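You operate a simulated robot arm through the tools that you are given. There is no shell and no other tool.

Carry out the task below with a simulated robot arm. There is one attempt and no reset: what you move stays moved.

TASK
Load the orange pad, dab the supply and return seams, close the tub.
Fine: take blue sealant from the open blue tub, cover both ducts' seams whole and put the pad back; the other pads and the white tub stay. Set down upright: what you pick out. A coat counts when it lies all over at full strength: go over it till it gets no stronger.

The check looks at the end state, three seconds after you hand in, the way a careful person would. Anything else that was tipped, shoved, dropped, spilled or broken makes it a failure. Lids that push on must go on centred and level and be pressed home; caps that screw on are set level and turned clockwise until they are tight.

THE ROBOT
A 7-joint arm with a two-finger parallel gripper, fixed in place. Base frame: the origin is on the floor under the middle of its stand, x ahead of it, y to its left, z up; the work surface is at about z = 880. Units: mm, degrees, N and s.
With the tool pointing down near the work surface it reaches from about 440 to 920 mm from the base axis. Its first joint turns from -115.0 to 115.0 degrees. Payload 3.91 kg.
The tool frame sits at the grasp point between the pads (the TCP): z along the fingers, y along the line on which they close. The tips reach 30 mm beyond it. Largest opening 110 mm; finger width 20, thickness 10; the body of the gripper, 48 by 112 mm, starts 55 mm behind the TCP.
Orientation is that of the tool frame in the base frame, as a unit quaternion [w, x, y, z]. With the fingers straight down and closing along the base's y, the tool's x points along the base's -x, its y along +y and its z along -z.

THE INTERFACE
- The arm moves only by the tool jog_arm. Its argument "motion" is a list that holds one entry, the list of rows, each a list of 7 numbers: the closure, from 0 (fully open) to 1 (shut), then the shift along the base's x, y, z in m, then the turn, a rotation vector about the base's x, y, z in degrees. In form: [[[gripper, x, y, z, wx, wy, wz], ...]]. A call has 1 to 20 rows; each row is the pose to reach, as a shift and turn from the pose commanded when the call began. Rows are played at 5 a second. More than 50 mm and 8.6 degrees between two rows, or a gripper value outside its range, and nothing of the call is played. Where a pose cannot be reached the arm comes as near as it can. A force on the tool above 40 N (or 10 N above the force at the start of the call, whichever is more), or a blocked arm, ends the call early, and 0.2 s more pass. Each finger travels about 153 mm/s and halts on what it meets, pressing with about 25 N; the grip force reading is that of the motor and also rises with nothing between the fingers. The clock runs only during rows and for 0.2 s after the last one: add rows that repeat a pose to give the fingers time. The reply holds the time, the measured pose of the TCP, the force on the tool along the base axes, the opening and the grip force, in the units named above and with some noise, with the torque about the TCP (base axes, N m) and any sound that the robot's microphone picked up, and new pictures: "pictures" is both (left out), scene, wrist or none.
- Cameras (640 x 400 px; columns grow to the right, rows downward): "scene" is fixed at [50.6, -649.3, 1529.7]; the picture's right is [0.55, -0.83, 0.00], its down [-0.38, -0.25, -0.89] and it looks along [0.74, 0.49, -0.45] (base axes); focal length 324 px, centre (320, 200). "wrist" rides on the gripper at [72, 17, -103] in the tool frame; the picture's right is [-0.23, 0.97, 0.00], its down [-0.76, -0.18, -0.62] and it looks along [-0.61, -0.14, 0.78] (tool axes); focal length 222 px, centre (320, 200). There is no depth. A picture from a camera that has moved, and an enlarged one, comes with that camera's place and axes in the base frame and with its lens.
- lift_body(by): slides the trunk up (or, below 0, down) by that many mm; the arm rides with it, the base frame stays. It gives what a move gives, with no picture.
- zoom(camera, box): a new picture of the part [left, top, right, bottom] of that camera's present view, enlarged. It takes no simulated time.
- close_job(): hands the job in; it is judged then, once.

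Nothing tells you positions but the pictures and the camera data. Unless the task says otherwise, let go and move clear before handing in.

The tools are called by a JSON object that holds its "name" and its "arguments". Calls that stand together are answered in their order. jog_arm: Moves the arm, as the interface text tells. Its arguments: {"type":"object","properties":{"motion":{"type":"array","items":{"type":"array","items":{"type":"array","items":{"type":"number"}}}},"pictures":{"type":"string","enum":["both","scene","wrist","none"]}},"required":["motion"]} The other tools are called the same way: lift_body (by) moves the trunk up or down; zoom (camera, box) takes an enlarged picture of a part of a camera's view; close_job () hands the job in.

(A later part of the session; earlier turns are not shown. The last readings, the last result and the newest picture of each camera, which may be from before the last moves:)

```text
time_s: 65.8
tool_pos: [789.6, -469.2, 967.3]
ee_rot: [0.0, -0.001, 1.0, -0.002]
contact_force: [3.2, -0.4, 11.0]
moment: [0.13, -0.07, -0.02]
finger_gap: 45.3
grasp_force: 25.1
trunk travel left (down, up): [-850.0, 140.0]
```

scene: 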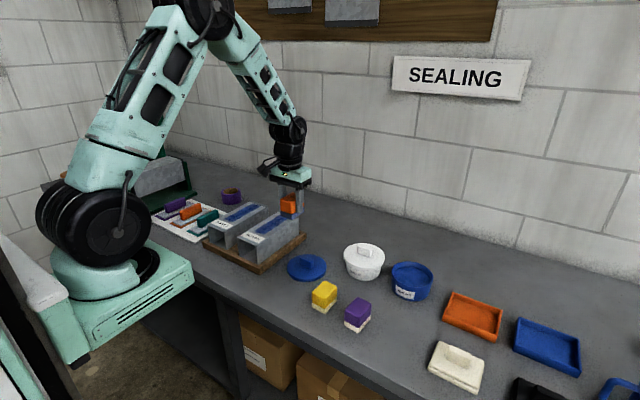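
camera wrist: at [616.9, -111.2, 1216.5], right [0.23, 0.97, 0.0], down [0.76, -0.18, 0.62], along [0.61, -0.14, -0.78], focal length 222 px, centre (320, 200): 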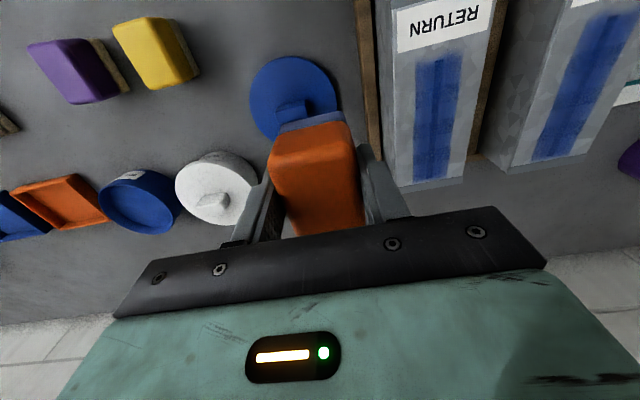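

Loaded at 11 N. I'll hold briefly, lift, and carry the pad to above the near end of the return seam.

{"name": "jog_arm", "arguments": {"motion": [[[1, 0, 0, 0, 0, 0, 0], [1, 0, 0, 0, 0, 0, 0], [1, 0, 0, 0, 0, 0, 0], [1, 0, 0, 0.01, 0, 0, 0], [1, 0, 0, 0.04, 0, 0, 0], [1, 0, 0, 0.08, 0, 0, 0], [1, 0, 0, 0.12, 0, 0, 0], [1, 0, 0, 0.1447, 0, 0, 0], [1, -0.01, 0.046, 0.1447, 0, 0, 0], [1, -0.02, 0.092, 0.1447, 0, 0, 0], [1, -0.03, 0.138, 0.1447, 0, 0, 0], [1, -0.04, 0.184, 0.1447, 0, 0, 0], [1, -0.05, 0.23, 0.1447, 0, 0, 0], [1, -0.06, 0.276, 0.1447, 0, 0, 0], [1, -0.07, 0.322, 0.1447, 0, 0, 0], [1, -0.08, 0.368, 0.1447, 0, 0, 0], [1, -0.09, 0.414, 0.1447, 0, 0, 0], [1, -0.1006, 0.461, 0.1447, 0, 0, 0], [1, -0.1006, 0.461, 0.11, 0, 0, 0], [1, -0.1006, 0.461, 0.07, 0, 0, 0]]], "pictures": "none"}}

{"name": "zoom", "arguments": {"camera": "scene", "box": [210, 170, 330, 260]}}

```text
time_s: 70.0
tool_pos: [688.0, -6.7, 1036.6]
ee_rot: [0.0, 0.0, 1.0, 0.0]
contact_force: [0.0, -0.4, -0.6]
moment: [-0.01, -0.02, 0.02]
finger_gap: 45.4
grasp_force: 24.8
trunk travel left (down, up): [-850.0, 140.0]
```

```text
4.44 times, centred on (270, 215) of scene
camera zoom: at [50.6, -649.3, 1529.7], right [0.55, -0.83, 0.0], down [-0.38, -0.25, -0.89], along [0.74, 0.49, -0.45], focal length 1439 px, centre (542, 133)
```

zoom: 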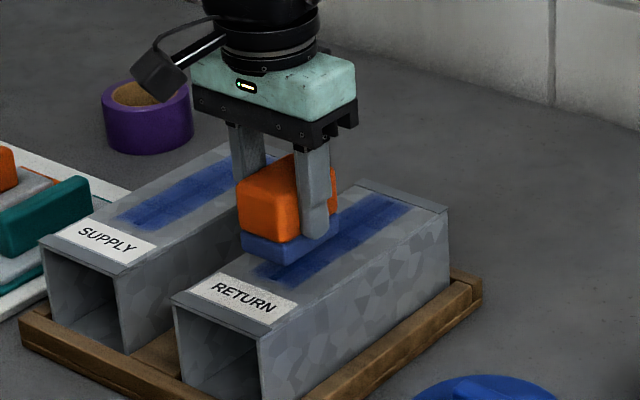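

The pad is over the near end of the return seam. I'll lower it to contact, work the near end back and forth, then stroke to the far end.

{"name": "jog_arm", "arguments": {"motion": [[[1, 0, 0, -0.012, 0, 0, 0], [1, 0, 0, -0.016, 0, 0, 0], [1, 0, 0, -0.018, 0, 0, 0], [1, 0, 0, -0.0187, 0, 0, 0], [1, 0, 0, -0.0187, 0, 0, 0], [1, 0.009, 0, -0.0187, 0, 0, 0], [1, 0, 0, -0.0187, 0, 0, 0], [1, 0.009, 0, -0.0187, 0, 0, 0], [1, 0, 0, -0.0187, 0, 0, 0]]], "pictures": "none"}}

{"name": "zoom", "arguments": {"camera": "scene", "box": [210, 170, 330, 260]}}

```text
time_s: 72.0
tool_pos: [688.5, -8.0, 1017.2]
ee_rot: [0.001, 0.0, 1.0, 0.0]
contact_force: [4.2, -0.9, 15.2]
moment: [-0.05, 0.1, 0.02]
finger_gap: 45.5
grasp_force: 25.0
trunk travel left (down, up): [-850.0, 140.0]
```

```text
4.44 times, centred on (270, 215) of scene
camera zoom: at [50.6, -649.3, 1529.7], right [0.55, -0.83, 0.0], down [-0.38, -0.25, -0.89], along [0.74, 0.49, -0.45], focal length 1439 px, centre (542, 133)
```

zoom: 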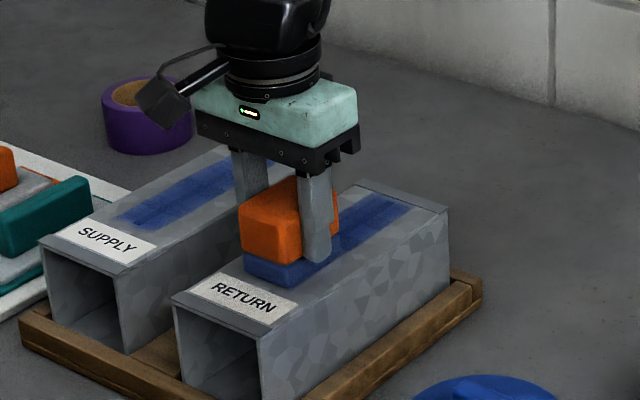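

The pad is holding 15 N on the near end. I'll stroke to the far end, work that end too, and come back.

{"name": "jog_arm", "arguments": {"motion": [[[1, 0.012, 0, 0, 0, 0, 0], [1, 0.025, 0, 0, 0, 0, 0], [1, 0.038, 0, 0, 0, 0, 0], [1, 0.051, 0, 0, 0, 0, 0], [1, 0.064, 0, 0, 0, 0, 0], [1, 0.077, 0, 0, 0, 0, 0], [1, 0.089, 0, 0, 0, 0, 0], [1, 0.1, 0, 0, 0, 0, 0], [1, 0.09, 0, 0, 0, 0, 0], [1, 0.1, 0, 0, 0, 0, 0], [1, 0.087, 0, 0, 0, 0, 0], [1, 0.074, 0, 0, 0, 0, 0], [1, 0.061, 0, 0, 0, 0, 0], [1, 0.048, 0, 0, 0, 0, 0], [1, 0.035, 0, 0, 0, 0, 0], [1, 0.022, 0, 0, 0, 0, 0], [1, 0.01, 0, 0, 0, 0, 0], [1, 0, 0, 0, 0, 0, 0]]], "pictures": "none"}}

{"name": "zoom", "arguments": {"camera": "scene", "box": [210, 170, 330, 260]}}

```text
time_s: 75.8
tool_pos: [687.6, -7.2, 1017.1]
ee_rot: [-0.001, 0.001, 1.0, -0.001]
contact_force: [0.0, -0.2, 2.5]
moment: [0.0, -0.12, -0.01]
finger_gap: 45.1
grasp_force: 24.8
trunk travel left (down, up): [-850.0, 140.0]
```

```text
4.44 times, centred on (270, 215) of scene
camera zoom: at [50.6, -649.3, 1529.7], right [0.55, -0.83, 0.0], down [-0.38, -0.25, -0.89], along [0.74, 0.49, -0.45], focal length 1439 px, centre (542, 133)
```

zoom: 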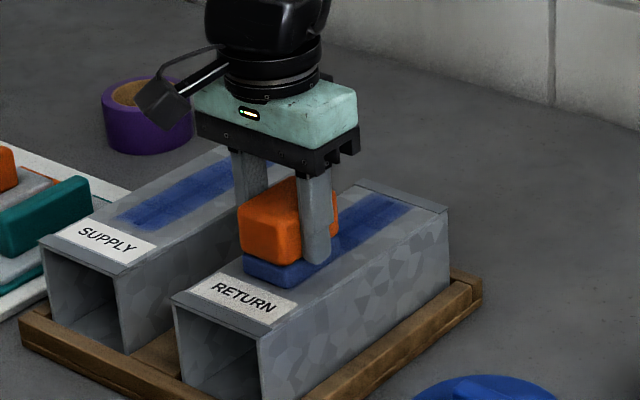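

The foam stayed blue this time, so the return coat took little more and may be near full strength. I'll lift and check.

{"name": "jog_arm", "arguments": {"motion": [[[1, 0, 0, 0.005, 0, 0, 0], [1, 0, 0, 0.03, 0, 0, 0], [1, 0, 0, 0.065, 0, 0, 0], [1, 0, 0, 0.0934, 0, 0, 0], [1, 0, -0.045, 0.0934, 0, 0, 0], [1, 0, -0.09, 0.0934, 0, 0, 0], [1, 0, -0.12, 0.0934, 0, 0, 0], [1, 0, -0.12, 0.0934, 0, 0, 0], [1, 0, -0.12, 0.0934, 0, 0, 0]]], "pictures": "none"}}

{"name": "zoom", "arguments": {"camera": "scene", "box": [210, 190, 310, 250]}}

{"name": "zoom", "arguments": {"camera": "wrist", "box": [360, 0, 640, 200]}}

{"name": "zoom", "arguments": {"camera": "wrist", "box": [390, 20, 490, 190]}}

```text
time_s: 77.8
tool_pos: [686.0, -126.5, 1109.9]
ee_rot: [0.0, 0.0, 1.0, 0.0]
contact_force: [1.0, -0.7, -1.5]
moment: [0.0, 0.0, 0.03]
finger_gap: 45.2
grasp_force: 24.7
trunk travel left (down, up): [-850.0, 140.0]
```

```text
6.40 times, centred on (260, 220) of scene
camera zoom: at [50.6, -649.3, 1529.7], right [0.55, -0.83, 0.0], down [-0.38, -0.25, -0.89], along [0.74, 0.49, -0.45], focal length 2073 px, centre (704, 72)
```

zoom: 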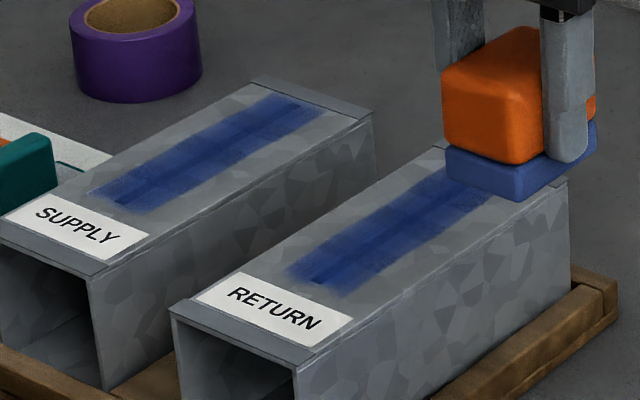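

```text
2.00 times, centred on (500, 100) of wrist
camera zoom: at [615.2, -108.5, 1212.7], right [0.23, 0.97, 0.0], down [0.76, -0.18, 0.62], along [0.61, -0.14, -0.78], focal length 444 px, centre (-40, 400)
```

zoom: 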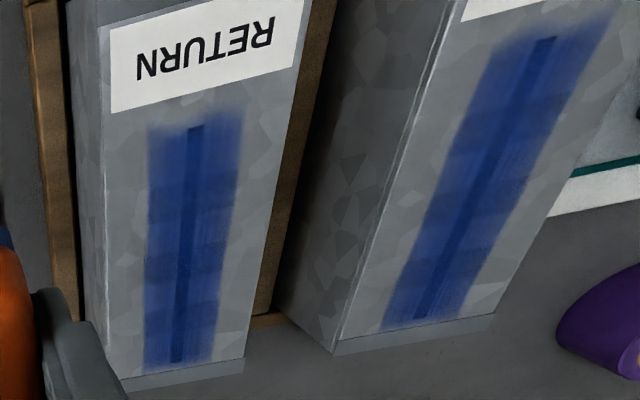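

```text
2.35 times, centred on (440, 105) of wrist
camera zoom: at [615.2, -108.5, 1212.7], right [0.23, 0.97, 0.0], down [0.76, -0.18, 0.62], along [0.61, -0.14, -0.78], focal length 523 px, centre (38, 424)
```

zoom: 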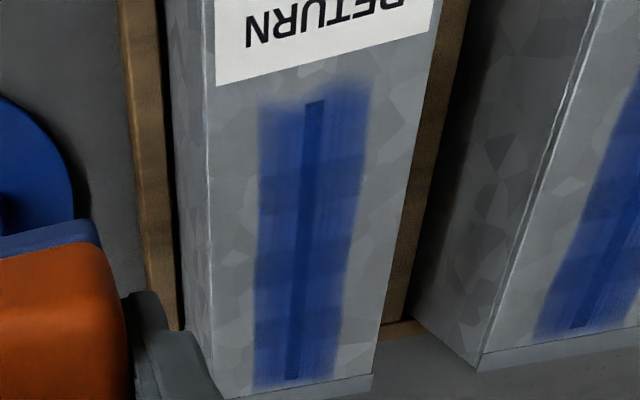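

The return band looks uniform except for a slight fade right at the slot's near end. I'll work that end with short sideways rubs, which cover up to the foam's edge without reaching the label.

{"name": "jog_arm", "arguments": {"motion": [[[1, -0.001, 0.04, 0, 0, 0, 0], [1, -0.001, 0.08, 0, 0, 0, 0], [1, -0.001, 0.12, 0, 0, 0, 0], [1, -0.001, 0.12, -0.04, 0, 0, 0], [1, -0.001, 0.12, -0.08, 0, 0, 0], [1, -0.001, 0.12, -0.09, 0, 0, 0], [1, -0.001, 0.12, -0.093, 0, 0, 0], [1, -0.001, 0.12, -0.0942, 0, 0, 0], [1, -0.001, 0.127, -0.0942, 0, 0, 0], [1, -0.001, 0.12, -0.0942, 0, 0, 0], [1, -0.001, 0.113, -0.0942, 0, 0, 0], [1, -0.001, 0.12, -0.0942, 0, 0, 0], [1, -0.001, 0.127, -0.0942, 0, 0, 0], [1, -0.001, 0.12, -0.0942, 0, 0, 0], [1, -0.001, 0.113, -0.0942, 0, 0, 0], [1, -0.001, 0.12, -0.0942, 0, 0, 0]]], "pictures": "none"}}

{"name": "zoom", "arguments": {"camera": "scene", "box": [210, 170, 330, 260]}}

```text
time_s: 81.2
tool_pos: [689.0, -9.4, 1018.9]
ee_rot: [0.0, 0.0, 1.0, -0.001]
contact_force: [0.0, -4.4, 12.0]
moment: [-0.08, -0.06, 0.01]
finger_gap: 45.4
grasp_force: 25.2
trunk travel left (down, up): [-850.0, 140.0]
```

```text
4.44 times, centred on (270, 215) of scene
camera zoom: at [50.6, -649.3, 1529.7], right [0.55, -0.83, 0.0], down [-0.38, -0.25, -0.89], along [0.74, 0.49, -0.45], focal length 1439 px, centre (542, 133)
```

zoom: 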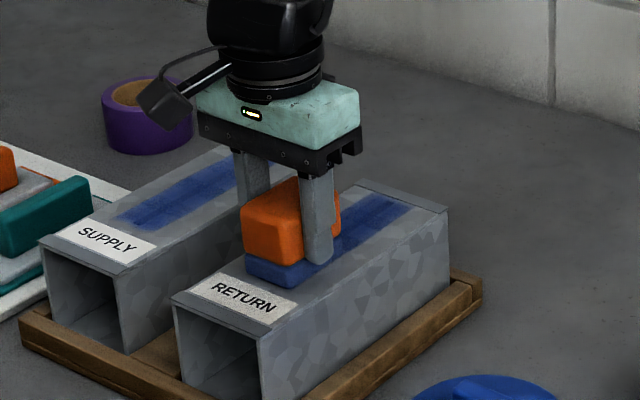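

Contact is steady at 12 N. I'll stroke along to the far end of the return slot, rub that end sideways too, then lift.

{"name": "jog_arm", "arguments": {"motion": [[[1, 0.013, 0, 0, 0, 0, 0], [1, 0.026, 0, 0, 0, 0, 0], [1, 0.039, 0, 0, 0, 0, 0], [1, 0.052, 0, 0, 0, 0, 0], [1, 0.065, 0, 0, 0, 0, 0], [1, 0.078, 0, 0, 0, 0, 0], [1, 0.091, 0, 0, 0, 0, 0], [1, 0.1015, 0, 0, 0, 0, 0], [1, 0.1015, 0.007, -0.0003, 0, 0, 0], [1, 0.1015, 0, -0.0003, 0, 0, 0], [1, 0.1015, -0.007, -0.0003, 0, 0, 0], [1, 0.1015, 0, -0.0003, 0, 0, 0], [1, 0.1015, 0.007, -0.0003, 0, 0, 0], [1, 0.1015, 0, -0.0003, 0, 0, 0], [1, 0.1015, -0.007, -0.0003, 0, 0, 0], [1, 0.1015, 0, -0.0003, 0, 0, 0]]], "pictures": "none"}}

{"name": "zoom", "arguments": {"camera": "scene", "box": [210, 170, 330, 260]}}

```text
time_s: 84.6
tool_pos: [790.9, -9.5, 1017.7]
ee_rot: [0.001, 0.0, 1.0, -0.001]
contact_force: [0.5, -6.0, 16.8]
moment: [-0.17, 0.05, 0.02]
finger_gap: 45.8
grasp_force: 25.0
trunk travel left (down, up): [-850.0, 140.0]
```

```text
4.44 times, centred on (270, 215) of scene
camera zoom: at [50.6, -649.3, 1529.7], right [0.55, -0.83, 0.0], down [-0.38, -0.25, -0.89], along [0.74, 0.49, -0.45], focal length 1439 px, centre (542, 133)
```

zoom: 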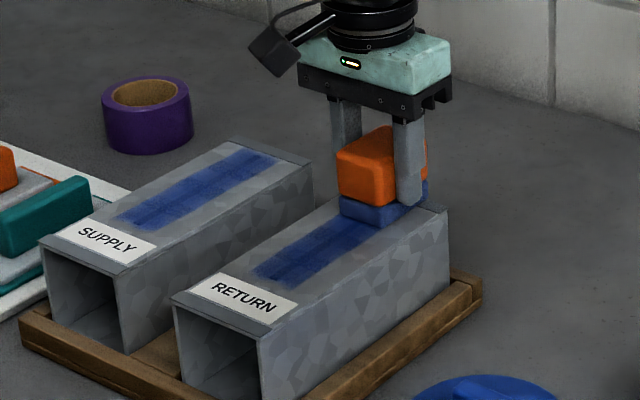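

The far end is done and the ducts haven't shifted. I'll hop over to the far end of the supply seam and rub there.

{"name": "jog_arm", "arguments": {"motion": [[[1, 0, 0, 0.01, 0, 0, 0], [1, 0, 0, 0.04, 0, 0, 0], [1, 0, 0.03, 0.05, 0, 0, 0], [1, 0, 0.075, 0.05, 0, 0, 0], [1, 0, 0.12, 0.05, 0, 0, 0], [1, 0, 0.143, 0.05, 0, 0, 0], [1, 0, 0.143, 0.02, 0, 0, 0], [1, 0, 0.143, 0.005, 0, 0, 0], [1, 0, 0.143, 0.001, 0, 0, 0], [1, 0, 0.143, 0, 0, 0, 0], [1, 0, 0.143, 0, 0, 0, 0], [1, 0, 0.15, 0, 0, 0, 0], [1, 0, 0.143, 0, 0, 0, 0], [1, 0, 0.136, 0, 0, 0, 0], [1, 0, 0.143, 0, 0, 0, 0], [1, 0, 0.15, 0, 0, 0, 0], [1, 0, 0.143, 0, 0, 0, 0], [1, 0, 0.136, 0, 0, 0, 0], [1, 0, 0.143, 0, 0, 0, 0]]], "pictures": "none"}}

{"name": "zoom", "arguments": {"camera": "scene", "box": [210, 170, 330, 260]}}

```text
time_s: 88.6
tool_pos: [790.1, 134.5, 1017.0]
ee_rot: [0.0, 0.0, 1.0, -0.001]
contact_force: [-0.4, -3.4, 9.8]
moment: [-0.06, -0.04, -0.01]
finger_gap: 45.5
grasp_force: 25.1
trunk travel left (down, up): [-850.0, 140.0]
```

```text
4.44 times, centred on (270, 215) of scene
camera zoom: at [50.6, -649.3, 1529.7], right [0.55, -0.83, 0.0], down [-0.38, -0.25, -0.89], along [0.74, 0.49, -0.45], focal length 1439 px, centre (542, 133)
```

zoom: 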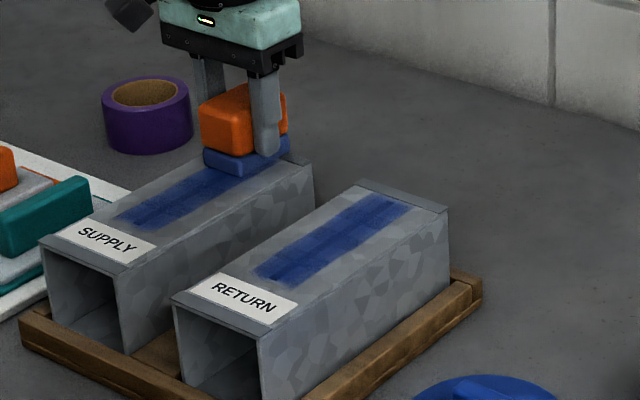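

Contact is 10 N on the supply far end. I'll stroke to the near end and rub sideways there.

{"name": "jog_arm", "arguments": {"motion": [[[1, -0.013, 0, -0.0003, 0, 0, 0], [1, -0.026, 0, -0.0003, 0, 0, 0], [1, -0.039, 0, -0.0003, 0, 0, 0], [1, -0.052, 0, -0.0003, 0, 0, 0], [1, -0.065, 0, -0.0003, 0, 0, 0], [1, -0.078, 0, -0.0003, 0, 0, 0], [1, -0.091, 0, -0.0003, 0, 0, 0], [1, -0.1012, 0, -0.0003, 0, 0, 0], [1, -0.1012, 0.007, -0.0006, 0, 0, 0], [1, -0.1012, 0, -0.0006, 0, 0, 0], [1, -0.1012, -0.007, -0.0006, 0, 0, 0], [1, -0.1012, 0, -0.0006, 0, 0, 0], [1, -0.1012, 0.007, -0.0006, 0, 0, 0], [1, -0.1012, 0, -0.0006, 0, 0, 0], [1, -0.1012, -0.007, -0.0006, 0, 0, 0], [1, -0.1012, 0, -0.0006, 0, 0, 0]]], "pictures": "none"}}

{"name": "zoom", "arguments": {"camera": "scene", "box": [210, 170, 330, 260]}}

```text
time_s: 92.0
tool_pos: [688.1, 134.6, 1015.7]
ee_rot: [-0.001, -0.001, 1.0, -0.001]
contact_force: [0.7, -0.6, -1.3]
moment: [-0.02, -0.04, -0.03]
finger_gap: 45.3
grasp_force: 24.7
trunk travel left (down, up): [-850.0, 140.0]
```

```text
4.44 times, centred on (270, 215) of scene
camera zoom: at [50.6, -649.3, 1529.7], right [0.55, -0.83, 0.0], down [-0.38, -0.25, -0.89], along [0.74, 0.49, -0.45], focal length 1439 px, centre (542, 133)
```

zoom: 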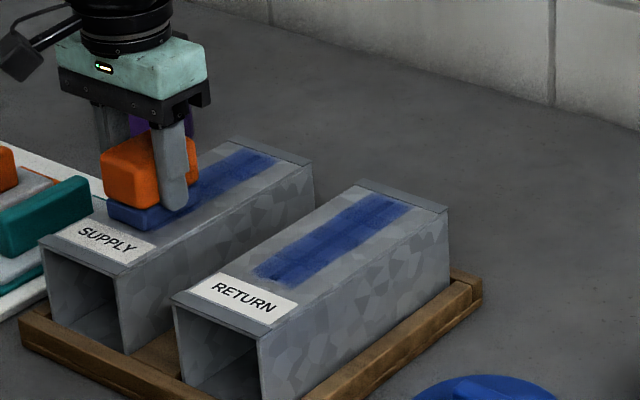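

Contact was lost at the end of that stroke, as the pad crept up again. I'll lower about 1.5 mm and rub the near end properly.

{"name": "jog_arm", "arguments": {"motion": [[[1, 0, 0, -0.0008, 0, 0, 0], [1, 0, 0, -0.0015, 0, 0, 0], [1, 0, 0, -0.0015, 0, 0, 0]]], "pictures": "none"}}

```text
time_s: 92.8
tool_pos: [687.2, 135.2, 1015.7]
ee_rot: [0.001, 0.0, 1.0, 0.0]
contact_force: [-0.6, -3.3, 12.9]
moment: [-0.12, 0.41, 0.07]
finger_gap: 45.2
grasp_force: 25.3
trunk travel left (down, up): [-850.0, 140.0]
```

{"name": "jog_arm", "arguments": {"motion": [[[1, 0, 0.007, 0, 0, 0, 0], [1, 0, 0, 0, 0, 0, 0], [1, 0, -0.007, 0, 0, 0, 0], [1, 0, 0, 0, 0, 0, 0], [1, 0, 0.007, 0, 0, 0, 0], [1, 0, 0, 0, 0, 0, 0], [1, 0, -0.007, 0, 0, 0, 0], [1, 0, 0, 0, 0, 0, 0], [1, 0.013, 0, 0, 0, 0, 0], [1, 0.026, 0, 0, 0, 0, 0], [1, 0.039, 0, 0, 0, 0, 0], [1, 0.052, 0, 0, 0, 0, 0], [1, 0.065, 0, 0, 0, 0, 0], [1, 0.078, 0, 0, 0, 0, 0], [1, 0.091, 0, 0, 0, 0, 0], [1, 0.1012, 0, 0, 0, 0, 0], [1, 0.1012, 0, 0, 0, 0, 0]]], "pictures": "none"}}

{"name": "zoom", "arguments": {"camera": "scene", "box": [210, 170, 330, 260]}}

```text
time_s: 96.4
tool_pos: [789.2, 135.2, 1015.0]
ee_rot: [0.0, -0.001, 1.0, -0.001]
contact_force: [0.1, 0.1, -0.5]
moment: [0.01, 0.0, -0.04]
finger_gap: 45.3
grasp_force: 25.3
trunk travel left (down, up): [-850.0, 140.0]
```

```text
4.44 times, centred on (270, 215) of scene
camera zoom: at [50.6, -649.3, 1529.7], right [0.55, -0.83, 0.0], down [-0.38, -0.25, -0.89], along [0.74, 0.49, -0.45], focal length 1439 px, centre (542, 133)
```

zoom: 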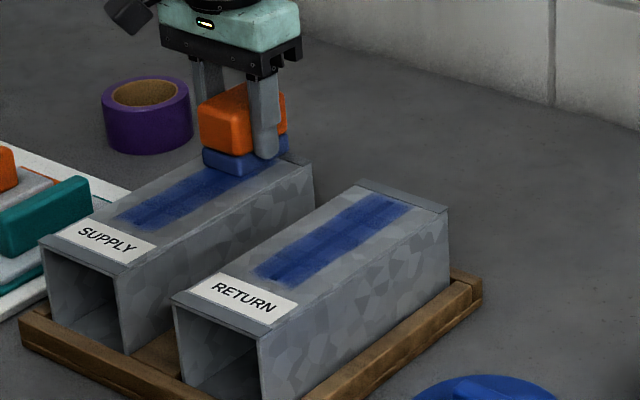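

Contact faded again at the far end; the pad has slid up several mm in the grip, with the fingertips now level with the foam's top. I'll lift and inspect the coats before deciding.

{"name": "jog_arm", "arguments": {"motion": [[[1, 0, 0, 0.01, 0, 0, 0], [1, 0, 0, 0.05, 0, 0, 0], [1, 0, 0, 0.0966, 0, 0, 0], [1, -0.02, -0.04, 0.0966, 0, 0, 0], [1, -0.04, -0.08, 0.0966, 0, 0, 0], [1, -0.06, -0.12, 0.0966, 0, 0, 0], [1, -0.08, -0.16, 0.0966, 0, 0, 0], [1, -0.1, -0.2, 0.0966, 0, 0, 0], [1, -0.1012, -0.24, 0.0966, 0, 0, 0], [1, -0.1012, -0.263, 0.0966, 0, 0, 0], [1, -0.1012, -0.263, 0.0966, 0, 0, 0]]], "pictures": "both"}}

{"name": "zoom", "arguments": {"camera": "scene", "box": [210, 190, 310, 250]}}

{"name": "zoom", "arguments": {"camera": "wrist", "box": [380, 0, 640, 200]}}

{"name": "zoom", "arguments": {"camera": "wrist", "box": [390, 20, 490, 190]}}

```text
time_s: 98.8
tool_pos: [688.6, -128.2, 1111.4]
ee_rot: [0.0, -0.001, 1.0, -0.001]
contact_force: [0.6, 1.0, -1.0]
moment: [-0.02, 0.01, 0.01]
finger_gap: 45.4
grasp_force: 25.2
trunk travel left (down, up): [-850.0, 140.0]
camera wrist: at [615.9, -110.5, 1214.3], right [0.23, 0.97, 0.0], down [0.76, -0.18, 0.62], along [0.61, -0.14, -0.78], focal length 222 px, centre (320, 200)
```

scene: 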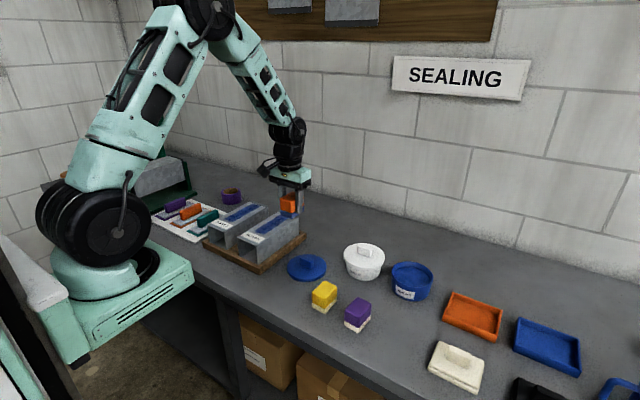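
wrist: 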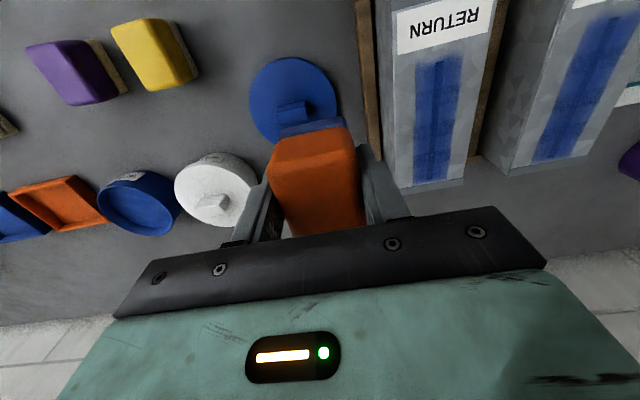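

```text
6.40 times, centred on (260, 220) of scene
camera zoom: at [50.6, -649.3, 1529.7], right [0.55, -0.83, 0.0], down [-0.38, -0.25, -0.89], along [0.74, 0.49, -0.45], focal length 2073 px, centre (704, 72)
```

zoom: 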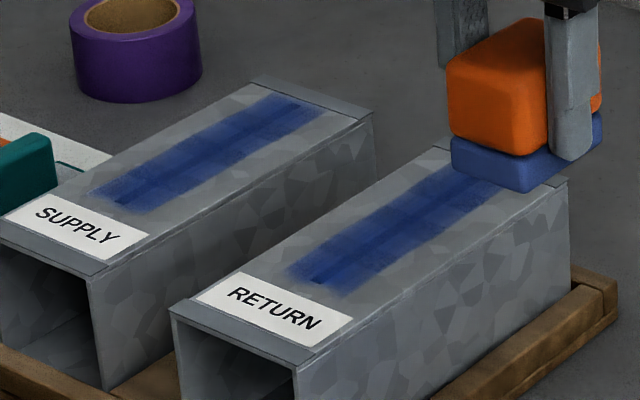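

```text
2.00 times, centred on (510, 100) of wrist
camera zoom: at [615.9, -110.5, 1214.3], right [0.23, 0.97, 0.0], down [0.76, -0.18, 0.62], along [0.61, -0.14, -0.78], focal length 444 px, centre (-60, 400)
```

zoom: 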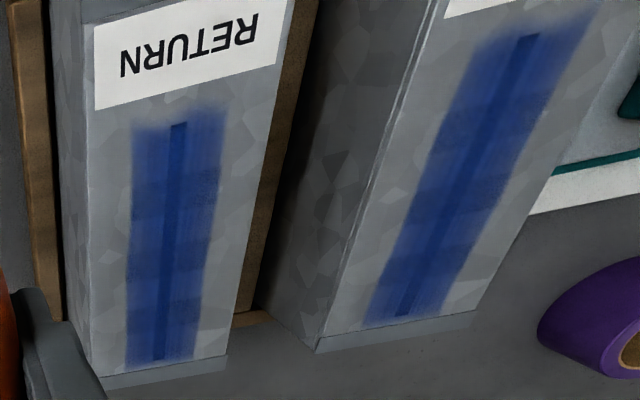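

```text
2.35 times, centred on (440, 105) of wrist
camera zoom: at [615.9, -110.5, 1214.3], right [0.23, 0.97, 0.0], down [0.76, -0.18, 0.62], along [0.61, -0.14, -0.78], focal length 523 px, centre (38, 424)
```

zoom: 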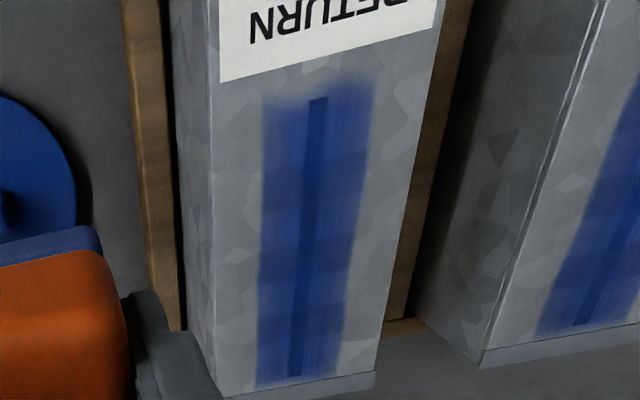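

The bands look even along their length; the only doubtful spots are the near ends of the slots. I'll enlarge those.

{"name": "zoom", "arguments": {"camera": "wrist", "box": [405, 45, 475, 95]}}

{"name": "zoom", "arguments": {"camera": "wrist", "box": [570, 0, 640, 50]}}

{"name": "zoom", "arguments": {"camera": "scene", "box": [220, 200, 270, 240]}}

{"name": "zoom", "arguments": {"camera": "wrist", "box": [405, 140, 475, 190]}}

{"name": "zoom", "arguments": {"camera": "wrist", "box": [520, 120, 590, 170]}}

```text
8.00 times, centred on (440, 70) of wrist
camera zoom: at [615.9, -110.5, 1214.3], right [0.23, 0.97, 0.0], down [0.76, -0.18, 0.62], along [0.61, -0.14, -0.78], focal length 1777 px, centre (-640, 1240)
```

zoom: 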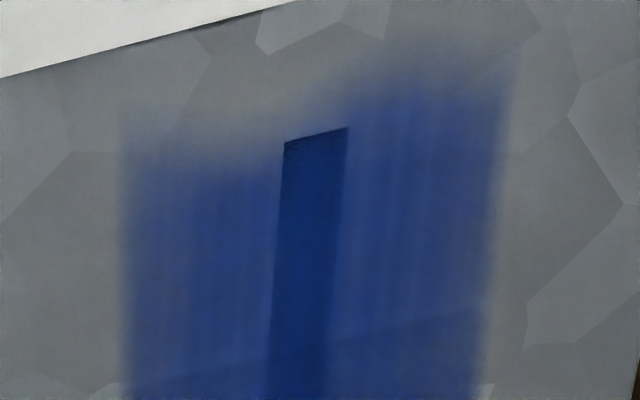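

```text
8.00 times, centred on (605, 25) of wrist
camera zoom: at [615.9, -110.5, 1214.3], right [0.23, 0.97, 0.0], down [0.76, -0.18, 0.62], along [0.61, -0.14, -0.78], focal length 1777 px, centre (-1960, 1600)
```

zoom: 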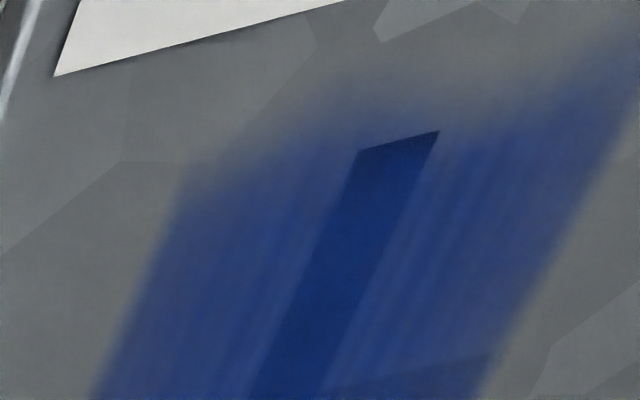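

```text
10.00 times, centred on (245, 220) of scene
camera zoom: at [50.6, -649.3, 1529.7], right [0.55, -0.83, 0.0], down [-0.38, -0.25, -0.89], along [0.74, 0.49, -0.45], focal length 3238 px, centre (1070, 0)
```

zoom: 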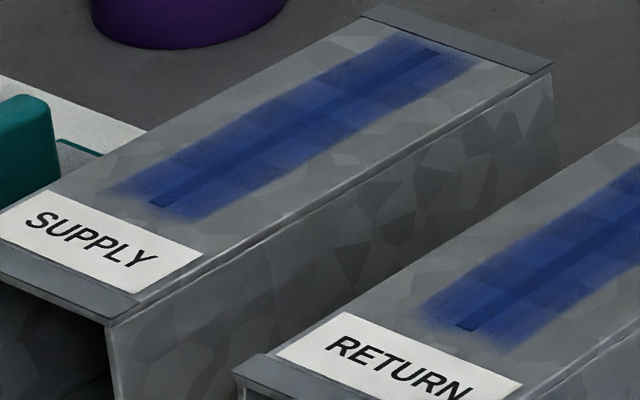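

```text
8.00 times, centred on (440, 165) of wrist
camera zoom: at [615.9, -110.5, 1214.3], right [0.23, 0.97, 0.0], down [0.76, -0.18, 0.62], along [0.61, -0.14, -0.78], focal length 1777 px, centre (-640, 480)
```

zoom: 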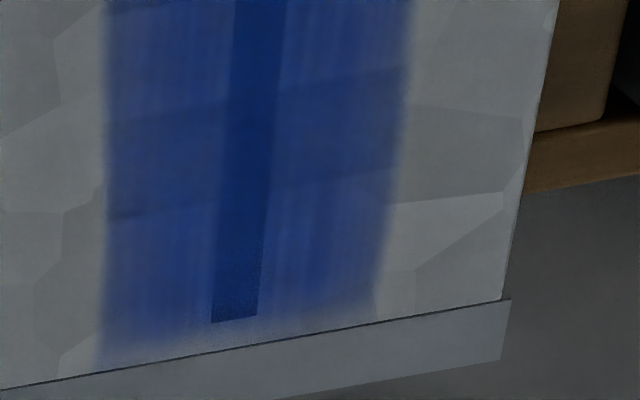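

```text
8.00 times, centred on (555, 145) of wrist
camera zoom: at [615.9, -110.5, 1214.3], right [0.23, 0.97, 0.0], down [0.76, -0.18, 0.62], along [0.61, -0.14, -0.78], focal length 1777 px, centre (-1560, 640)
```

zoom: 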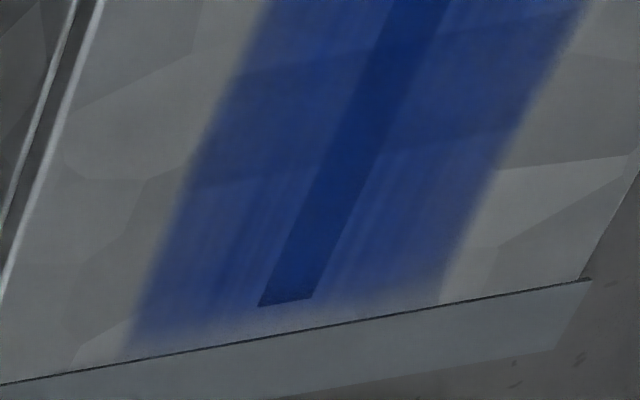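

The coat's near edge falls right at the slot ends, and the streaks suggest another pass is worthwhile. I'll reload once more and then compare from this same viewpoint.

{"name": "jog_arm", "arguments": {"motion": [[[1, 0.0125, -0.042, 0, 0, 0, 0], [1, 0.025, -0.085, 0, 0, 0, 0], [1, 0.0375, -0.128, 0, 0, 0, 0], [1, 0.05, -0.171, 0, 0, 0, 0], [1, 0.0625, -0.214, 0, 0, 0, 0], [1, 0.075, -0.257, 0, 0, 0, 0], [1, 0.0875, -0.3, 0, 0, 0, 0], [1, 0.1013, -0.341, 0, 0, 0, 0], [1, 0.1013, -0.341, -0.02, 0, 0, 0], [1, 0.1013, -0.341, -0.06, 0, 0, 0], [1, 0.1013, -0.341, -0.1, 0, 0, 0], [1, 0.1013, -0.341, -0.13, 0, 0, 0], [1, 0.1013, -0.341, -0.14, 0, 0, 0], [1, 0.1013, -0.341, -0.145, 0, 0, 0], [1, 0.1013, -0.341, -0.147, 0, 0, 0], [1, 0.1013, -0.341, -0.148, 0, 0, 0], [1, 0.1013, -0.341, -0.148, 0, 0, 0]]], "pictures": "none"}}

{"name": "zoom", "arguments": {"camera": "scene", "box": [360, 200, 460, 310]}}

```text
time_s: 102.4
tool_pos: [789.4, -469.5, 963.6]
ee_rot: [0.0, 0.0, 1.0, 0.0]
contact_force: [-0.4, -0.9, 1.2]
moment: [0.0, 0.01, -0.04]
finger_gap: 45.3
grasp_force: 25.0
trunk travel left (down, up): [-850.0, 140.0]
```

```text
3.64 times, centred on (410, 255) of scene
camera zoom: at [50.6, -649.3, 1529.7], right [0.55, -0.83, 0.0], down [-0.38, -0.25, -0.89], along [0.74, 0.49, -0.45], focal length 1178 px, centre (-7, 0)
```

zoom: 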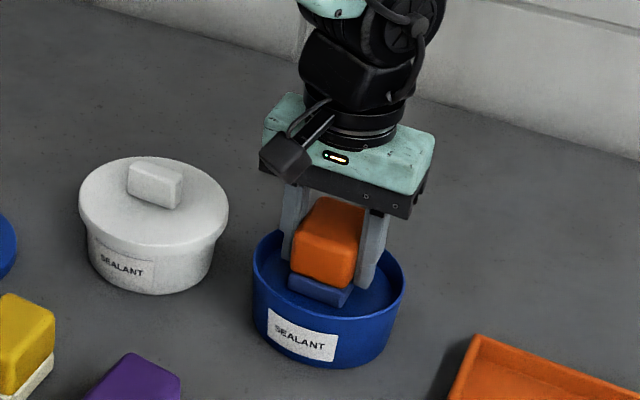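

The foam is just at the sealant surface. I'll press 1 mm more, hold, then lift and go straight to the near end of the return seam.

{"name": "jog_arm", "arguments": {"motion": [[[1, 0, 0, -0.0006, 0, 0, 0], [1, 0, 0, -0.001, 0, 0, 0], [1, 0, 0, -0.001, 0, 0, 0], [1, 0, 0, -0.001, 0, 0, 0], [1, 0, 0, -0.001, 0, 0, 0], [1, 0, 0, -0.001, 0, 0, 0], [1, 0, 0, -0.001, 0, 0, 0]]], "pictures": "none"}}

{"name": "zoom", "arguments": {"camera": "scene", "box": [360, 200, 460, 310]}}

```text
time_s: 104.0
tool_pos: [788.5, -467.9, 963.1]
ee_rot: [0.001, 0.0, 1.0, 0.0]
contact_force: [1.7, -1.5, 13.2]
moment: [0.0, -0.02, 0.0]
finger_gap: 45.7
grasp_force: 25.2
trunk travel left (down, up): [-850.0, 140.0]
```

```text
3.64 times, centred on (410, 255) of scene
camera zoom: at [50.6, -649.3, 1529.7], right [0.55, -0.83, 0.0], down [-0.38, -0.25, -0.89], along [0.74, 0.49, -0.45], focal length 1178 px, centre (-7, 0)
```

zoom: 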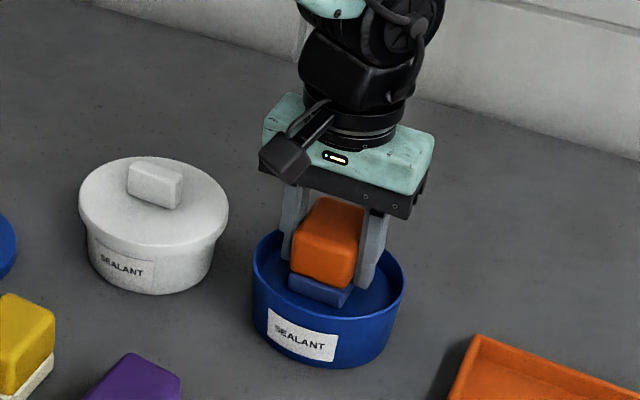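

The pad is loaded again at 13 N. I'll lift out and travel to the near end of the return seam, about 3 mm closer to the label than before.

{"name": "jog_arm", "arguments": {"motion": [[[1, 0, 0, 0.01, 0, 0, 0], [1, 0, 0, 0.04, 0, 0, 0], [1, 0, 0, 0.08, 0, 0, 0], [1, 0, 0, 0.12, 0, 0, 0], [1, 0, 0, 0.149, 0, 0, 0], [1, -0.0104, 0.046, 0.149, 0, 0, 0], [1, -0.0208, 0.092, 0.149, 0, 0, 0], [1, -0.0312, 0.138, 0.149, 0, 0, 0], [1, -0.0416, 0.184, 0.149, 0, 0, 0], [1, -0.052, 0.23, 0.149, 0, 0, 0], [1, -0.0624, 0.276, 0.149, 0, 0, 0], [1, -0.0728, 0.322, 0.149, 0, 0, 0], [1, -0.0832, 0.368, 0.149, 0, 0, 0], [1, -0.0936, 0.414, 0.149, 0, 0, 0], [1, -0.1046, 0.461, 0.149, 0, 0, 0], [1, -0.1046, 0.461, 0.11, 0, 0, 0], [1, -0.1046, 0.461, 0.07, 0, 0, 0], [1, -0.1046, 0.461, 0.058, 0, 0, 0], [1, -0.1046, 0.461, 0.055, 0, 0, 0]]], "pictures": "both"}}

{"name": "zoom", "arguments": {"camera": "scene", "box": [220, 190, 310, 260]}}

{"name": "zoom", "arguments": {"camera": "wrist", "box": [240, 50, 400, 170]}}

```text
time_s: 108.0
tool_pos: [685.1, -8.7, 1016.8]
ee_rot: [-0.001, 0.0, 1.0, 0.0]
contact_force: [0.4, 0.0, -0.7]
moment: [0.0, 0.02, 0.0]
finger_gap: 45.8
grasp_force: 24.7
trunk travel left (down, up): [-850.0, 140.0]
camera wrist: at [612.7, 8.8, 1120.6], right [0.23, 0.97, 0.0], down [0.76, -0.18, 0.62], along [0.61, -0.14, -0.78], focal length 222 px, centre (320, 200)
```

scene: 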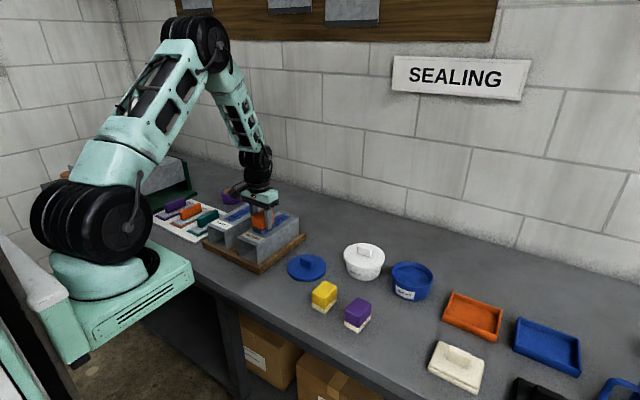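
wrist: 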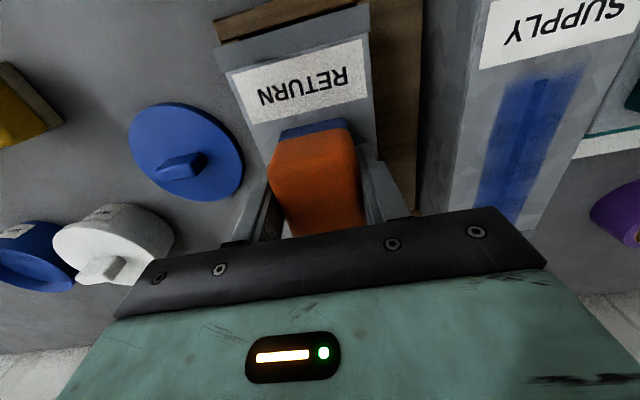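

```text
5.71 times, centred on (265, 225) of scene
camera zoom: at [50.6, -649.3, 1529.7], right [0.55, -0.83, 0.0], down [-0.38, -0.25, -0.89], along [0.74, 0.49, -0.45], focal length 1850 px, centre (634, 57)
```

zoom: 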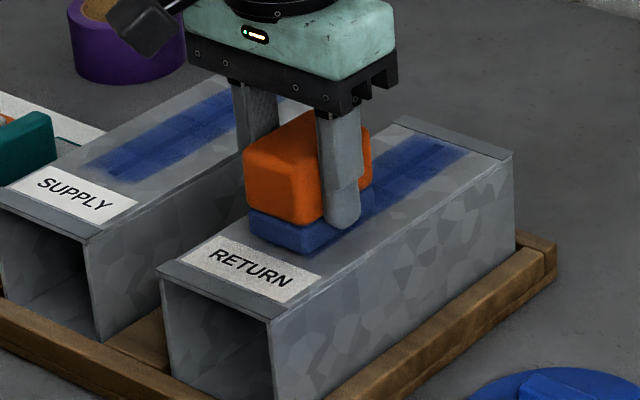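

```text
3.33 times, centred on (320, 110) of wrist
camera zoom: at [612.7, 8.8, 1120.6], right [0.23, 0.97, 0.0], down [0.76, -0.18, 0.62], along [0.61, -0.14, -0.78], focal length 740 px, centre (320, 500)
```

zoom: 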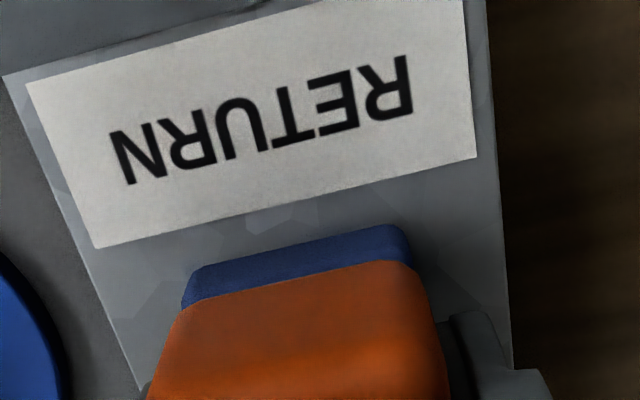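

The foam's near edge is about 7 mm short of the label and now overlaps the slot end properly. I'll shift 2 mm further, lower to contact and rub the near end.

{"name": "jog_arm", "arguments": {"motion": [[[1, -0.002, 0, -0.002, 0, 0, 0], [1, -0.002, 0, -0.0032, 0, 0, 0], [1, -0.002, 0, -0.0036, 0, 0, 0], [1, 0.008, 0, -0.0036, 0, 0, 0], [1, -0.002, 0, -0.0036, 0, 0, 0], [1, 0.008, 0, -0.0036, 0, 0, 0], [1, -0.002, 0, -0.0036, 0, 0, 0], [1, 0.008, 0, -0.0036, 0, 0, 0], [1, -0.002, 0, -0.0036, 0, 0, 0], [1, -0.002, 0, -0.0036, 0, 0, 0]]], "pictures": "none"}}

```text
time_s: 110.2
tool_pos: [681.5, -8.1, 1014.0]
ee_rot: [-0.001, 0.0, 1.0, 0.0]
contact_force: [1.0, -0.8, 2.7]
moment: [-0.01, -0.09, -0.04]
finger_gap: 45.7
grasp_force: 24.1
trunk travel left (down, up): [-850.0, 140.0]
```

Only 2.7 N remains, so I'll press 0.8 mm more and stroke along to the far end.

{"name": "jog_arm", "arguments": {"motion": [[[1, 0, 0, -0.0008, 0, 0, 0], [1, 0.008, 0, -0.0008, 0, 0, 0], [1, 0, 0, -0.0008, 0, 0, 0], [1, 0.008, 0, -0.0008, 0, 0, 0], [1, 0, 0, -0.001, 0, 0, 0], [1, 0.013, 0, -0.001, 0, 0, 0], [1, 0.026, 0, -0.001, 0, 0, 0], [1, 0.039, 0, -0.001, 0, 0, 0], [1, 0.052, 0, -0.001, 0, 0, 0], [1, 0.065, 0, -0.001, 0, 0, 0], [1, 0.078, 0, -0.001, 0, 0, 0], [1, 0.091, 0, -0.001, 0, 0, 0], [1, 0.104, 0, -0.001, 0, 0, 0], [1, 0.094, 0, -0.001, 0, 0, 0], [1, 0.104, 0, -0.001, 0, 0, 0], [1, 0.104, 0, -0.001, 0, 0, 0]]], "pictures": "none"}}

{"name": "zoom", "arguments": {"camera": "scene", "box": [220, 180, 320, 250]}}

```text
time_s: 113.6
tool_pos: [785.1, -7.3, 1013.2]
ee_rot: [0.0, -0.001, 1.0, -0.001]
contact_force: [-5.5, 0.5, 14.4]
moment: [0.03, 0.09, 0.01]
finger_gap: 45.6
grasp_force: 24.9
trunk travel left (down, up): [-850.0, 140.0]
```

```text
5.71 times, centred on (270, 215) of scene
camera zoom: at [50.6, -649.3, 1529.7], right [0.55, -0.83, 0.0], down [-0.38, -0.25, -0.89], along [0.74, 0.49, -0.45], focal length 1850 px, centre (606, 114)
```

zoom: 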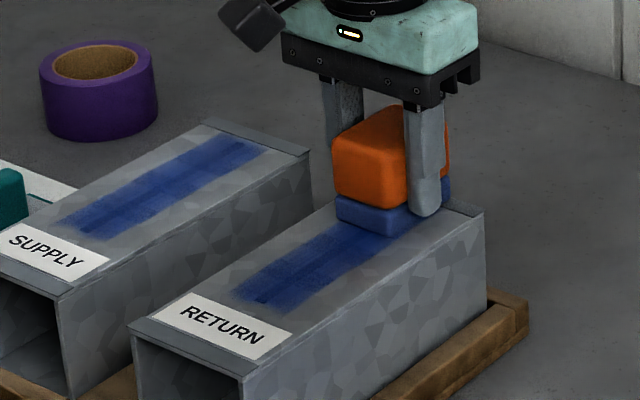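

Contact holds at 14 N and the near end now extends past the slot. I'll stroke back to the near end, then hop across to the supply duct.

{"name": "jog_arm", "arguments": {"motion": [[[1, -0.013, 0, -0.0004, 0, 0, 0], [1, -0.026, 0, -0.0004, 0, 0, 0], [1, -0.039, 0, -0.0004, 0, 0, 0], [1, -0.052, 0, -0.0004, 0, 0, 0], [1, -0.065, 0, -0.0004, 0, 0, 0], [1, -0.078, 0, -0.0004, 0, 0, 0], [1, -0.091, 0, -0.0004, 0, 0, 0], [1, -0.104, 0, -0.0004, 0, 0, 0], [1, -0.104, 0, 0.01, 0, 0, 0], [1, -0.104, 0, 0.04, 0, 0, 0], [1, -0.104, 0.03, 0.05, 0, 0, 0], [1, -0.104, 0.075, 0.05, 0, 0, 0], [1, -0.104, 0.12, 0.05, 0, 0, 0], [1, -0.104, 0.143, 0.05, 0, 0, 0], [1, -0.104, 0.143, 0.02, 0, 0, 0], [1, -0.104, 0.143, 0.005, 0, 0, 0], [1, -0.104, 0.143, 0.0005, 0, 0, 0], [1, -0.104, 0.143, -0.0003, 0, 0, 0], [1, -0.104, 0.143, -0.0003, 0, 0, 0]]], "pictures": "none"}}

{"name": "zoom", "arguments": {"camera": "scene", "box": [200, 180, 300, 250]}}

```text
time_s: 117.6
tool_pos: [682.3, 134.2, 1012.9]
ee_rot: [0.002, 0.0, 1.0, 0.0]
contact_force: [0.4, -0.7, 5.7]
moment: [-0.01, 0.04, 0.0]
finger_gap: 45.5
grasp_force: 25.0
trunk travel left (down, up): [-850.0, 140.0]
```

```text
5.71 times, centred on (250, 215) of scene
camera zoom: at [50.6, -649.3, 1529.7], right [0.55, -0.83, 0.0], down [-0.38, -0.25, -0.89], along [0.74, 0.49, -0.45], focal length 1850 px, centre (720, 114)
```

zoom: 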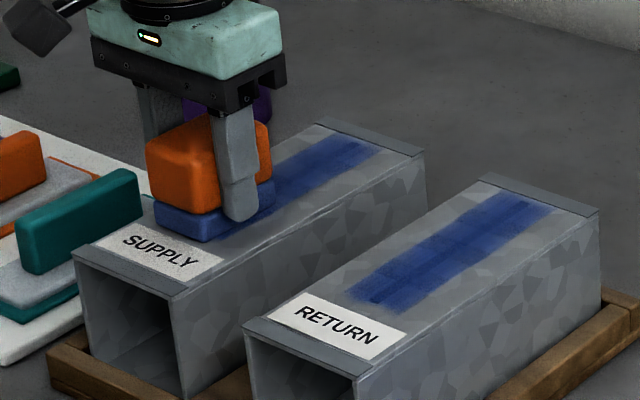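

The return band now reaches well past both slot ends. On the supply near end I have 6 N; I'll press a little more, rub here and stroke to the far end.

{"name": "jog_arm", "arguments": {"motion": [[[1, 0, 0, -0.0006, 0, 0, 0], [1, 0.009, 0, -0.0006, 0, 0, 0], [1, 0, 0, -0.0006, 0, 0, 0], [1, 0.009, 0, -0.0006, 0, 0, 0], [1, 0, 0, -0.001, 0, 0, 0], [1, 0.009, 0, -0.001, 0, 0, 0], [1, 0, 0, -0.001, 0, 0, 0], [1, 0.013, 0, -0.0012, 0, 0, 0], [1, 0.026, 0, -0.0012, 0, 0, 0], [1, 0.039, 0, -0.0012, 0, 0, 0], [1, 0.052, 0, -0.0012, 0, 0, 0], [1, 0.065, 0, -0.0012, 0, 0, 0], [1, 0.078, 0, -0.0012, 0, 0, 0], [1, 0.091, 0, -0.0012, 0, 0, 0], [1, 0.104, 0, -0.0012, 0, 0, 0], [1, 0.094, 0, -0.0012, 0, 0, 0], [1, 0.104, 0, -0.0012, 0, 0, 0], [1, 0.104, 0, -0.0012, 0, 0, 0]]], "pictures": "none"}}

{"name": "zoom", "arguments": {"camera": "scene", "box": [200, 180, 300, 250]}}

```text
time_s: 121.4
tool_pos: [785.9, 136.0, 1011.8]
ee_rot: [-0.001, -0.001, 1.0, 0.0]
contact_force: [-2.1, 0.7, 4.3]
moment: [0.01, -0.04, 0.04]
finger_gap: 45.2
grasp_force: 24.9
trunk travel left (down, up): [-850.0, 140.0]
```

```text
5.71 times, centred on (250, 215) of scene
camera zoom: at [50.6, -649.3, 1529.7], right [0.55, -0.83, 0.0], down [-0.38, -0.25, -0.89], along [0.74, 0.49, -0.45], focal length 1850 px, centre (720, 114)
```

zoom: 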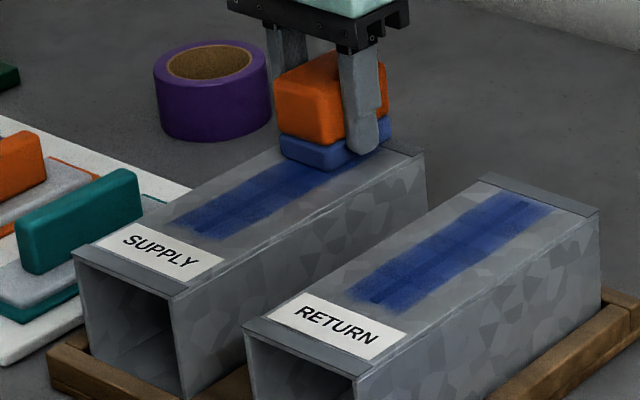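

Still touching at 4 N. I'll press 0.7 mm more, rub the far end and stroke back to the near end.

{"name": "jog_arm", "arguments": {"motion": [[[1, 0, 0, -0.0007, 0, 0, 0], [1, -0.009, 0, -0.0007, 0, 0, 0], [1, 0, 0, -0.0007, 0, 0, 0], [1, -0.009, 0, -0.0007, 0, 0, 0], [1, 0, 0, -0.0009, 0, 0, 0], [1, -0.013, 0, -0.0009, 0, 0, 0], [1, -0.026, 0, -0.0009, 0, 0, 0], [1, -0.039, 0, -0.0009, 0, 0, 0], [1, -0.052, 0, -0.0009, 0, 0, 0], [1, -0.065, 0, -0.0012, 0, 0, 0], [1, -0.078, 0, -0.0012, 0, 0, 0], [1, -0.091, 0, -0.0012, 0, 0, 0], [1, -0.104, 0, -0.0012, 0, 0, 0], [1, -0.094, 0, -0.0014, 0, 0, 0], [1, -0.104, 0, -0.0014, 0, 0, 0], [1, -0.104, 0, -0.0014, 0, 0, 0]]], "pictures": "none"}}

{"name": "zoom", "arguments": {"camera": "scene", "box": [200, 180, 300, 250]}}

```text
time_s: 124.8
tool_pos: [683.0, 135.0, 1009.3]
ee_rot: [0.0, 0.0, 1.0, 0.0]
contact_force: [2.7, -0.7, 8.6]
moment: [0.03, -0.1, -0.03]
finger_gap: 45.6
grasp_force: 24.9
trunk travel left (down, up): [-850.0, 140.0]
```

```text
5.71 times, centred on (250, 215) of scene
camera zoom: at [50.6, -649.3, 1529.7], right [0.55, -0.83, 0.0], down [-0.38, -0.25, -0.89], along [0.74, 0.49, -0.45], focal length 1850 px, centre (720, 114)
```

zoom: 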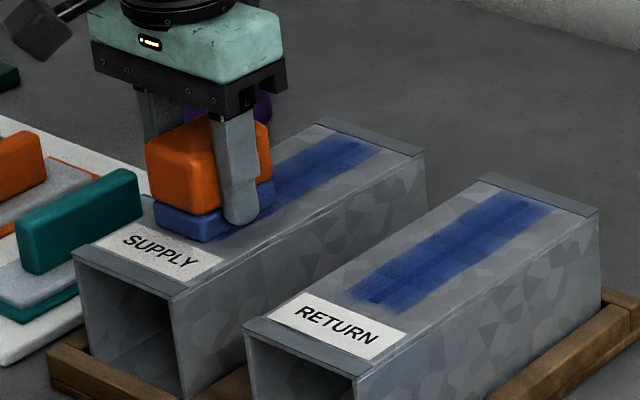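

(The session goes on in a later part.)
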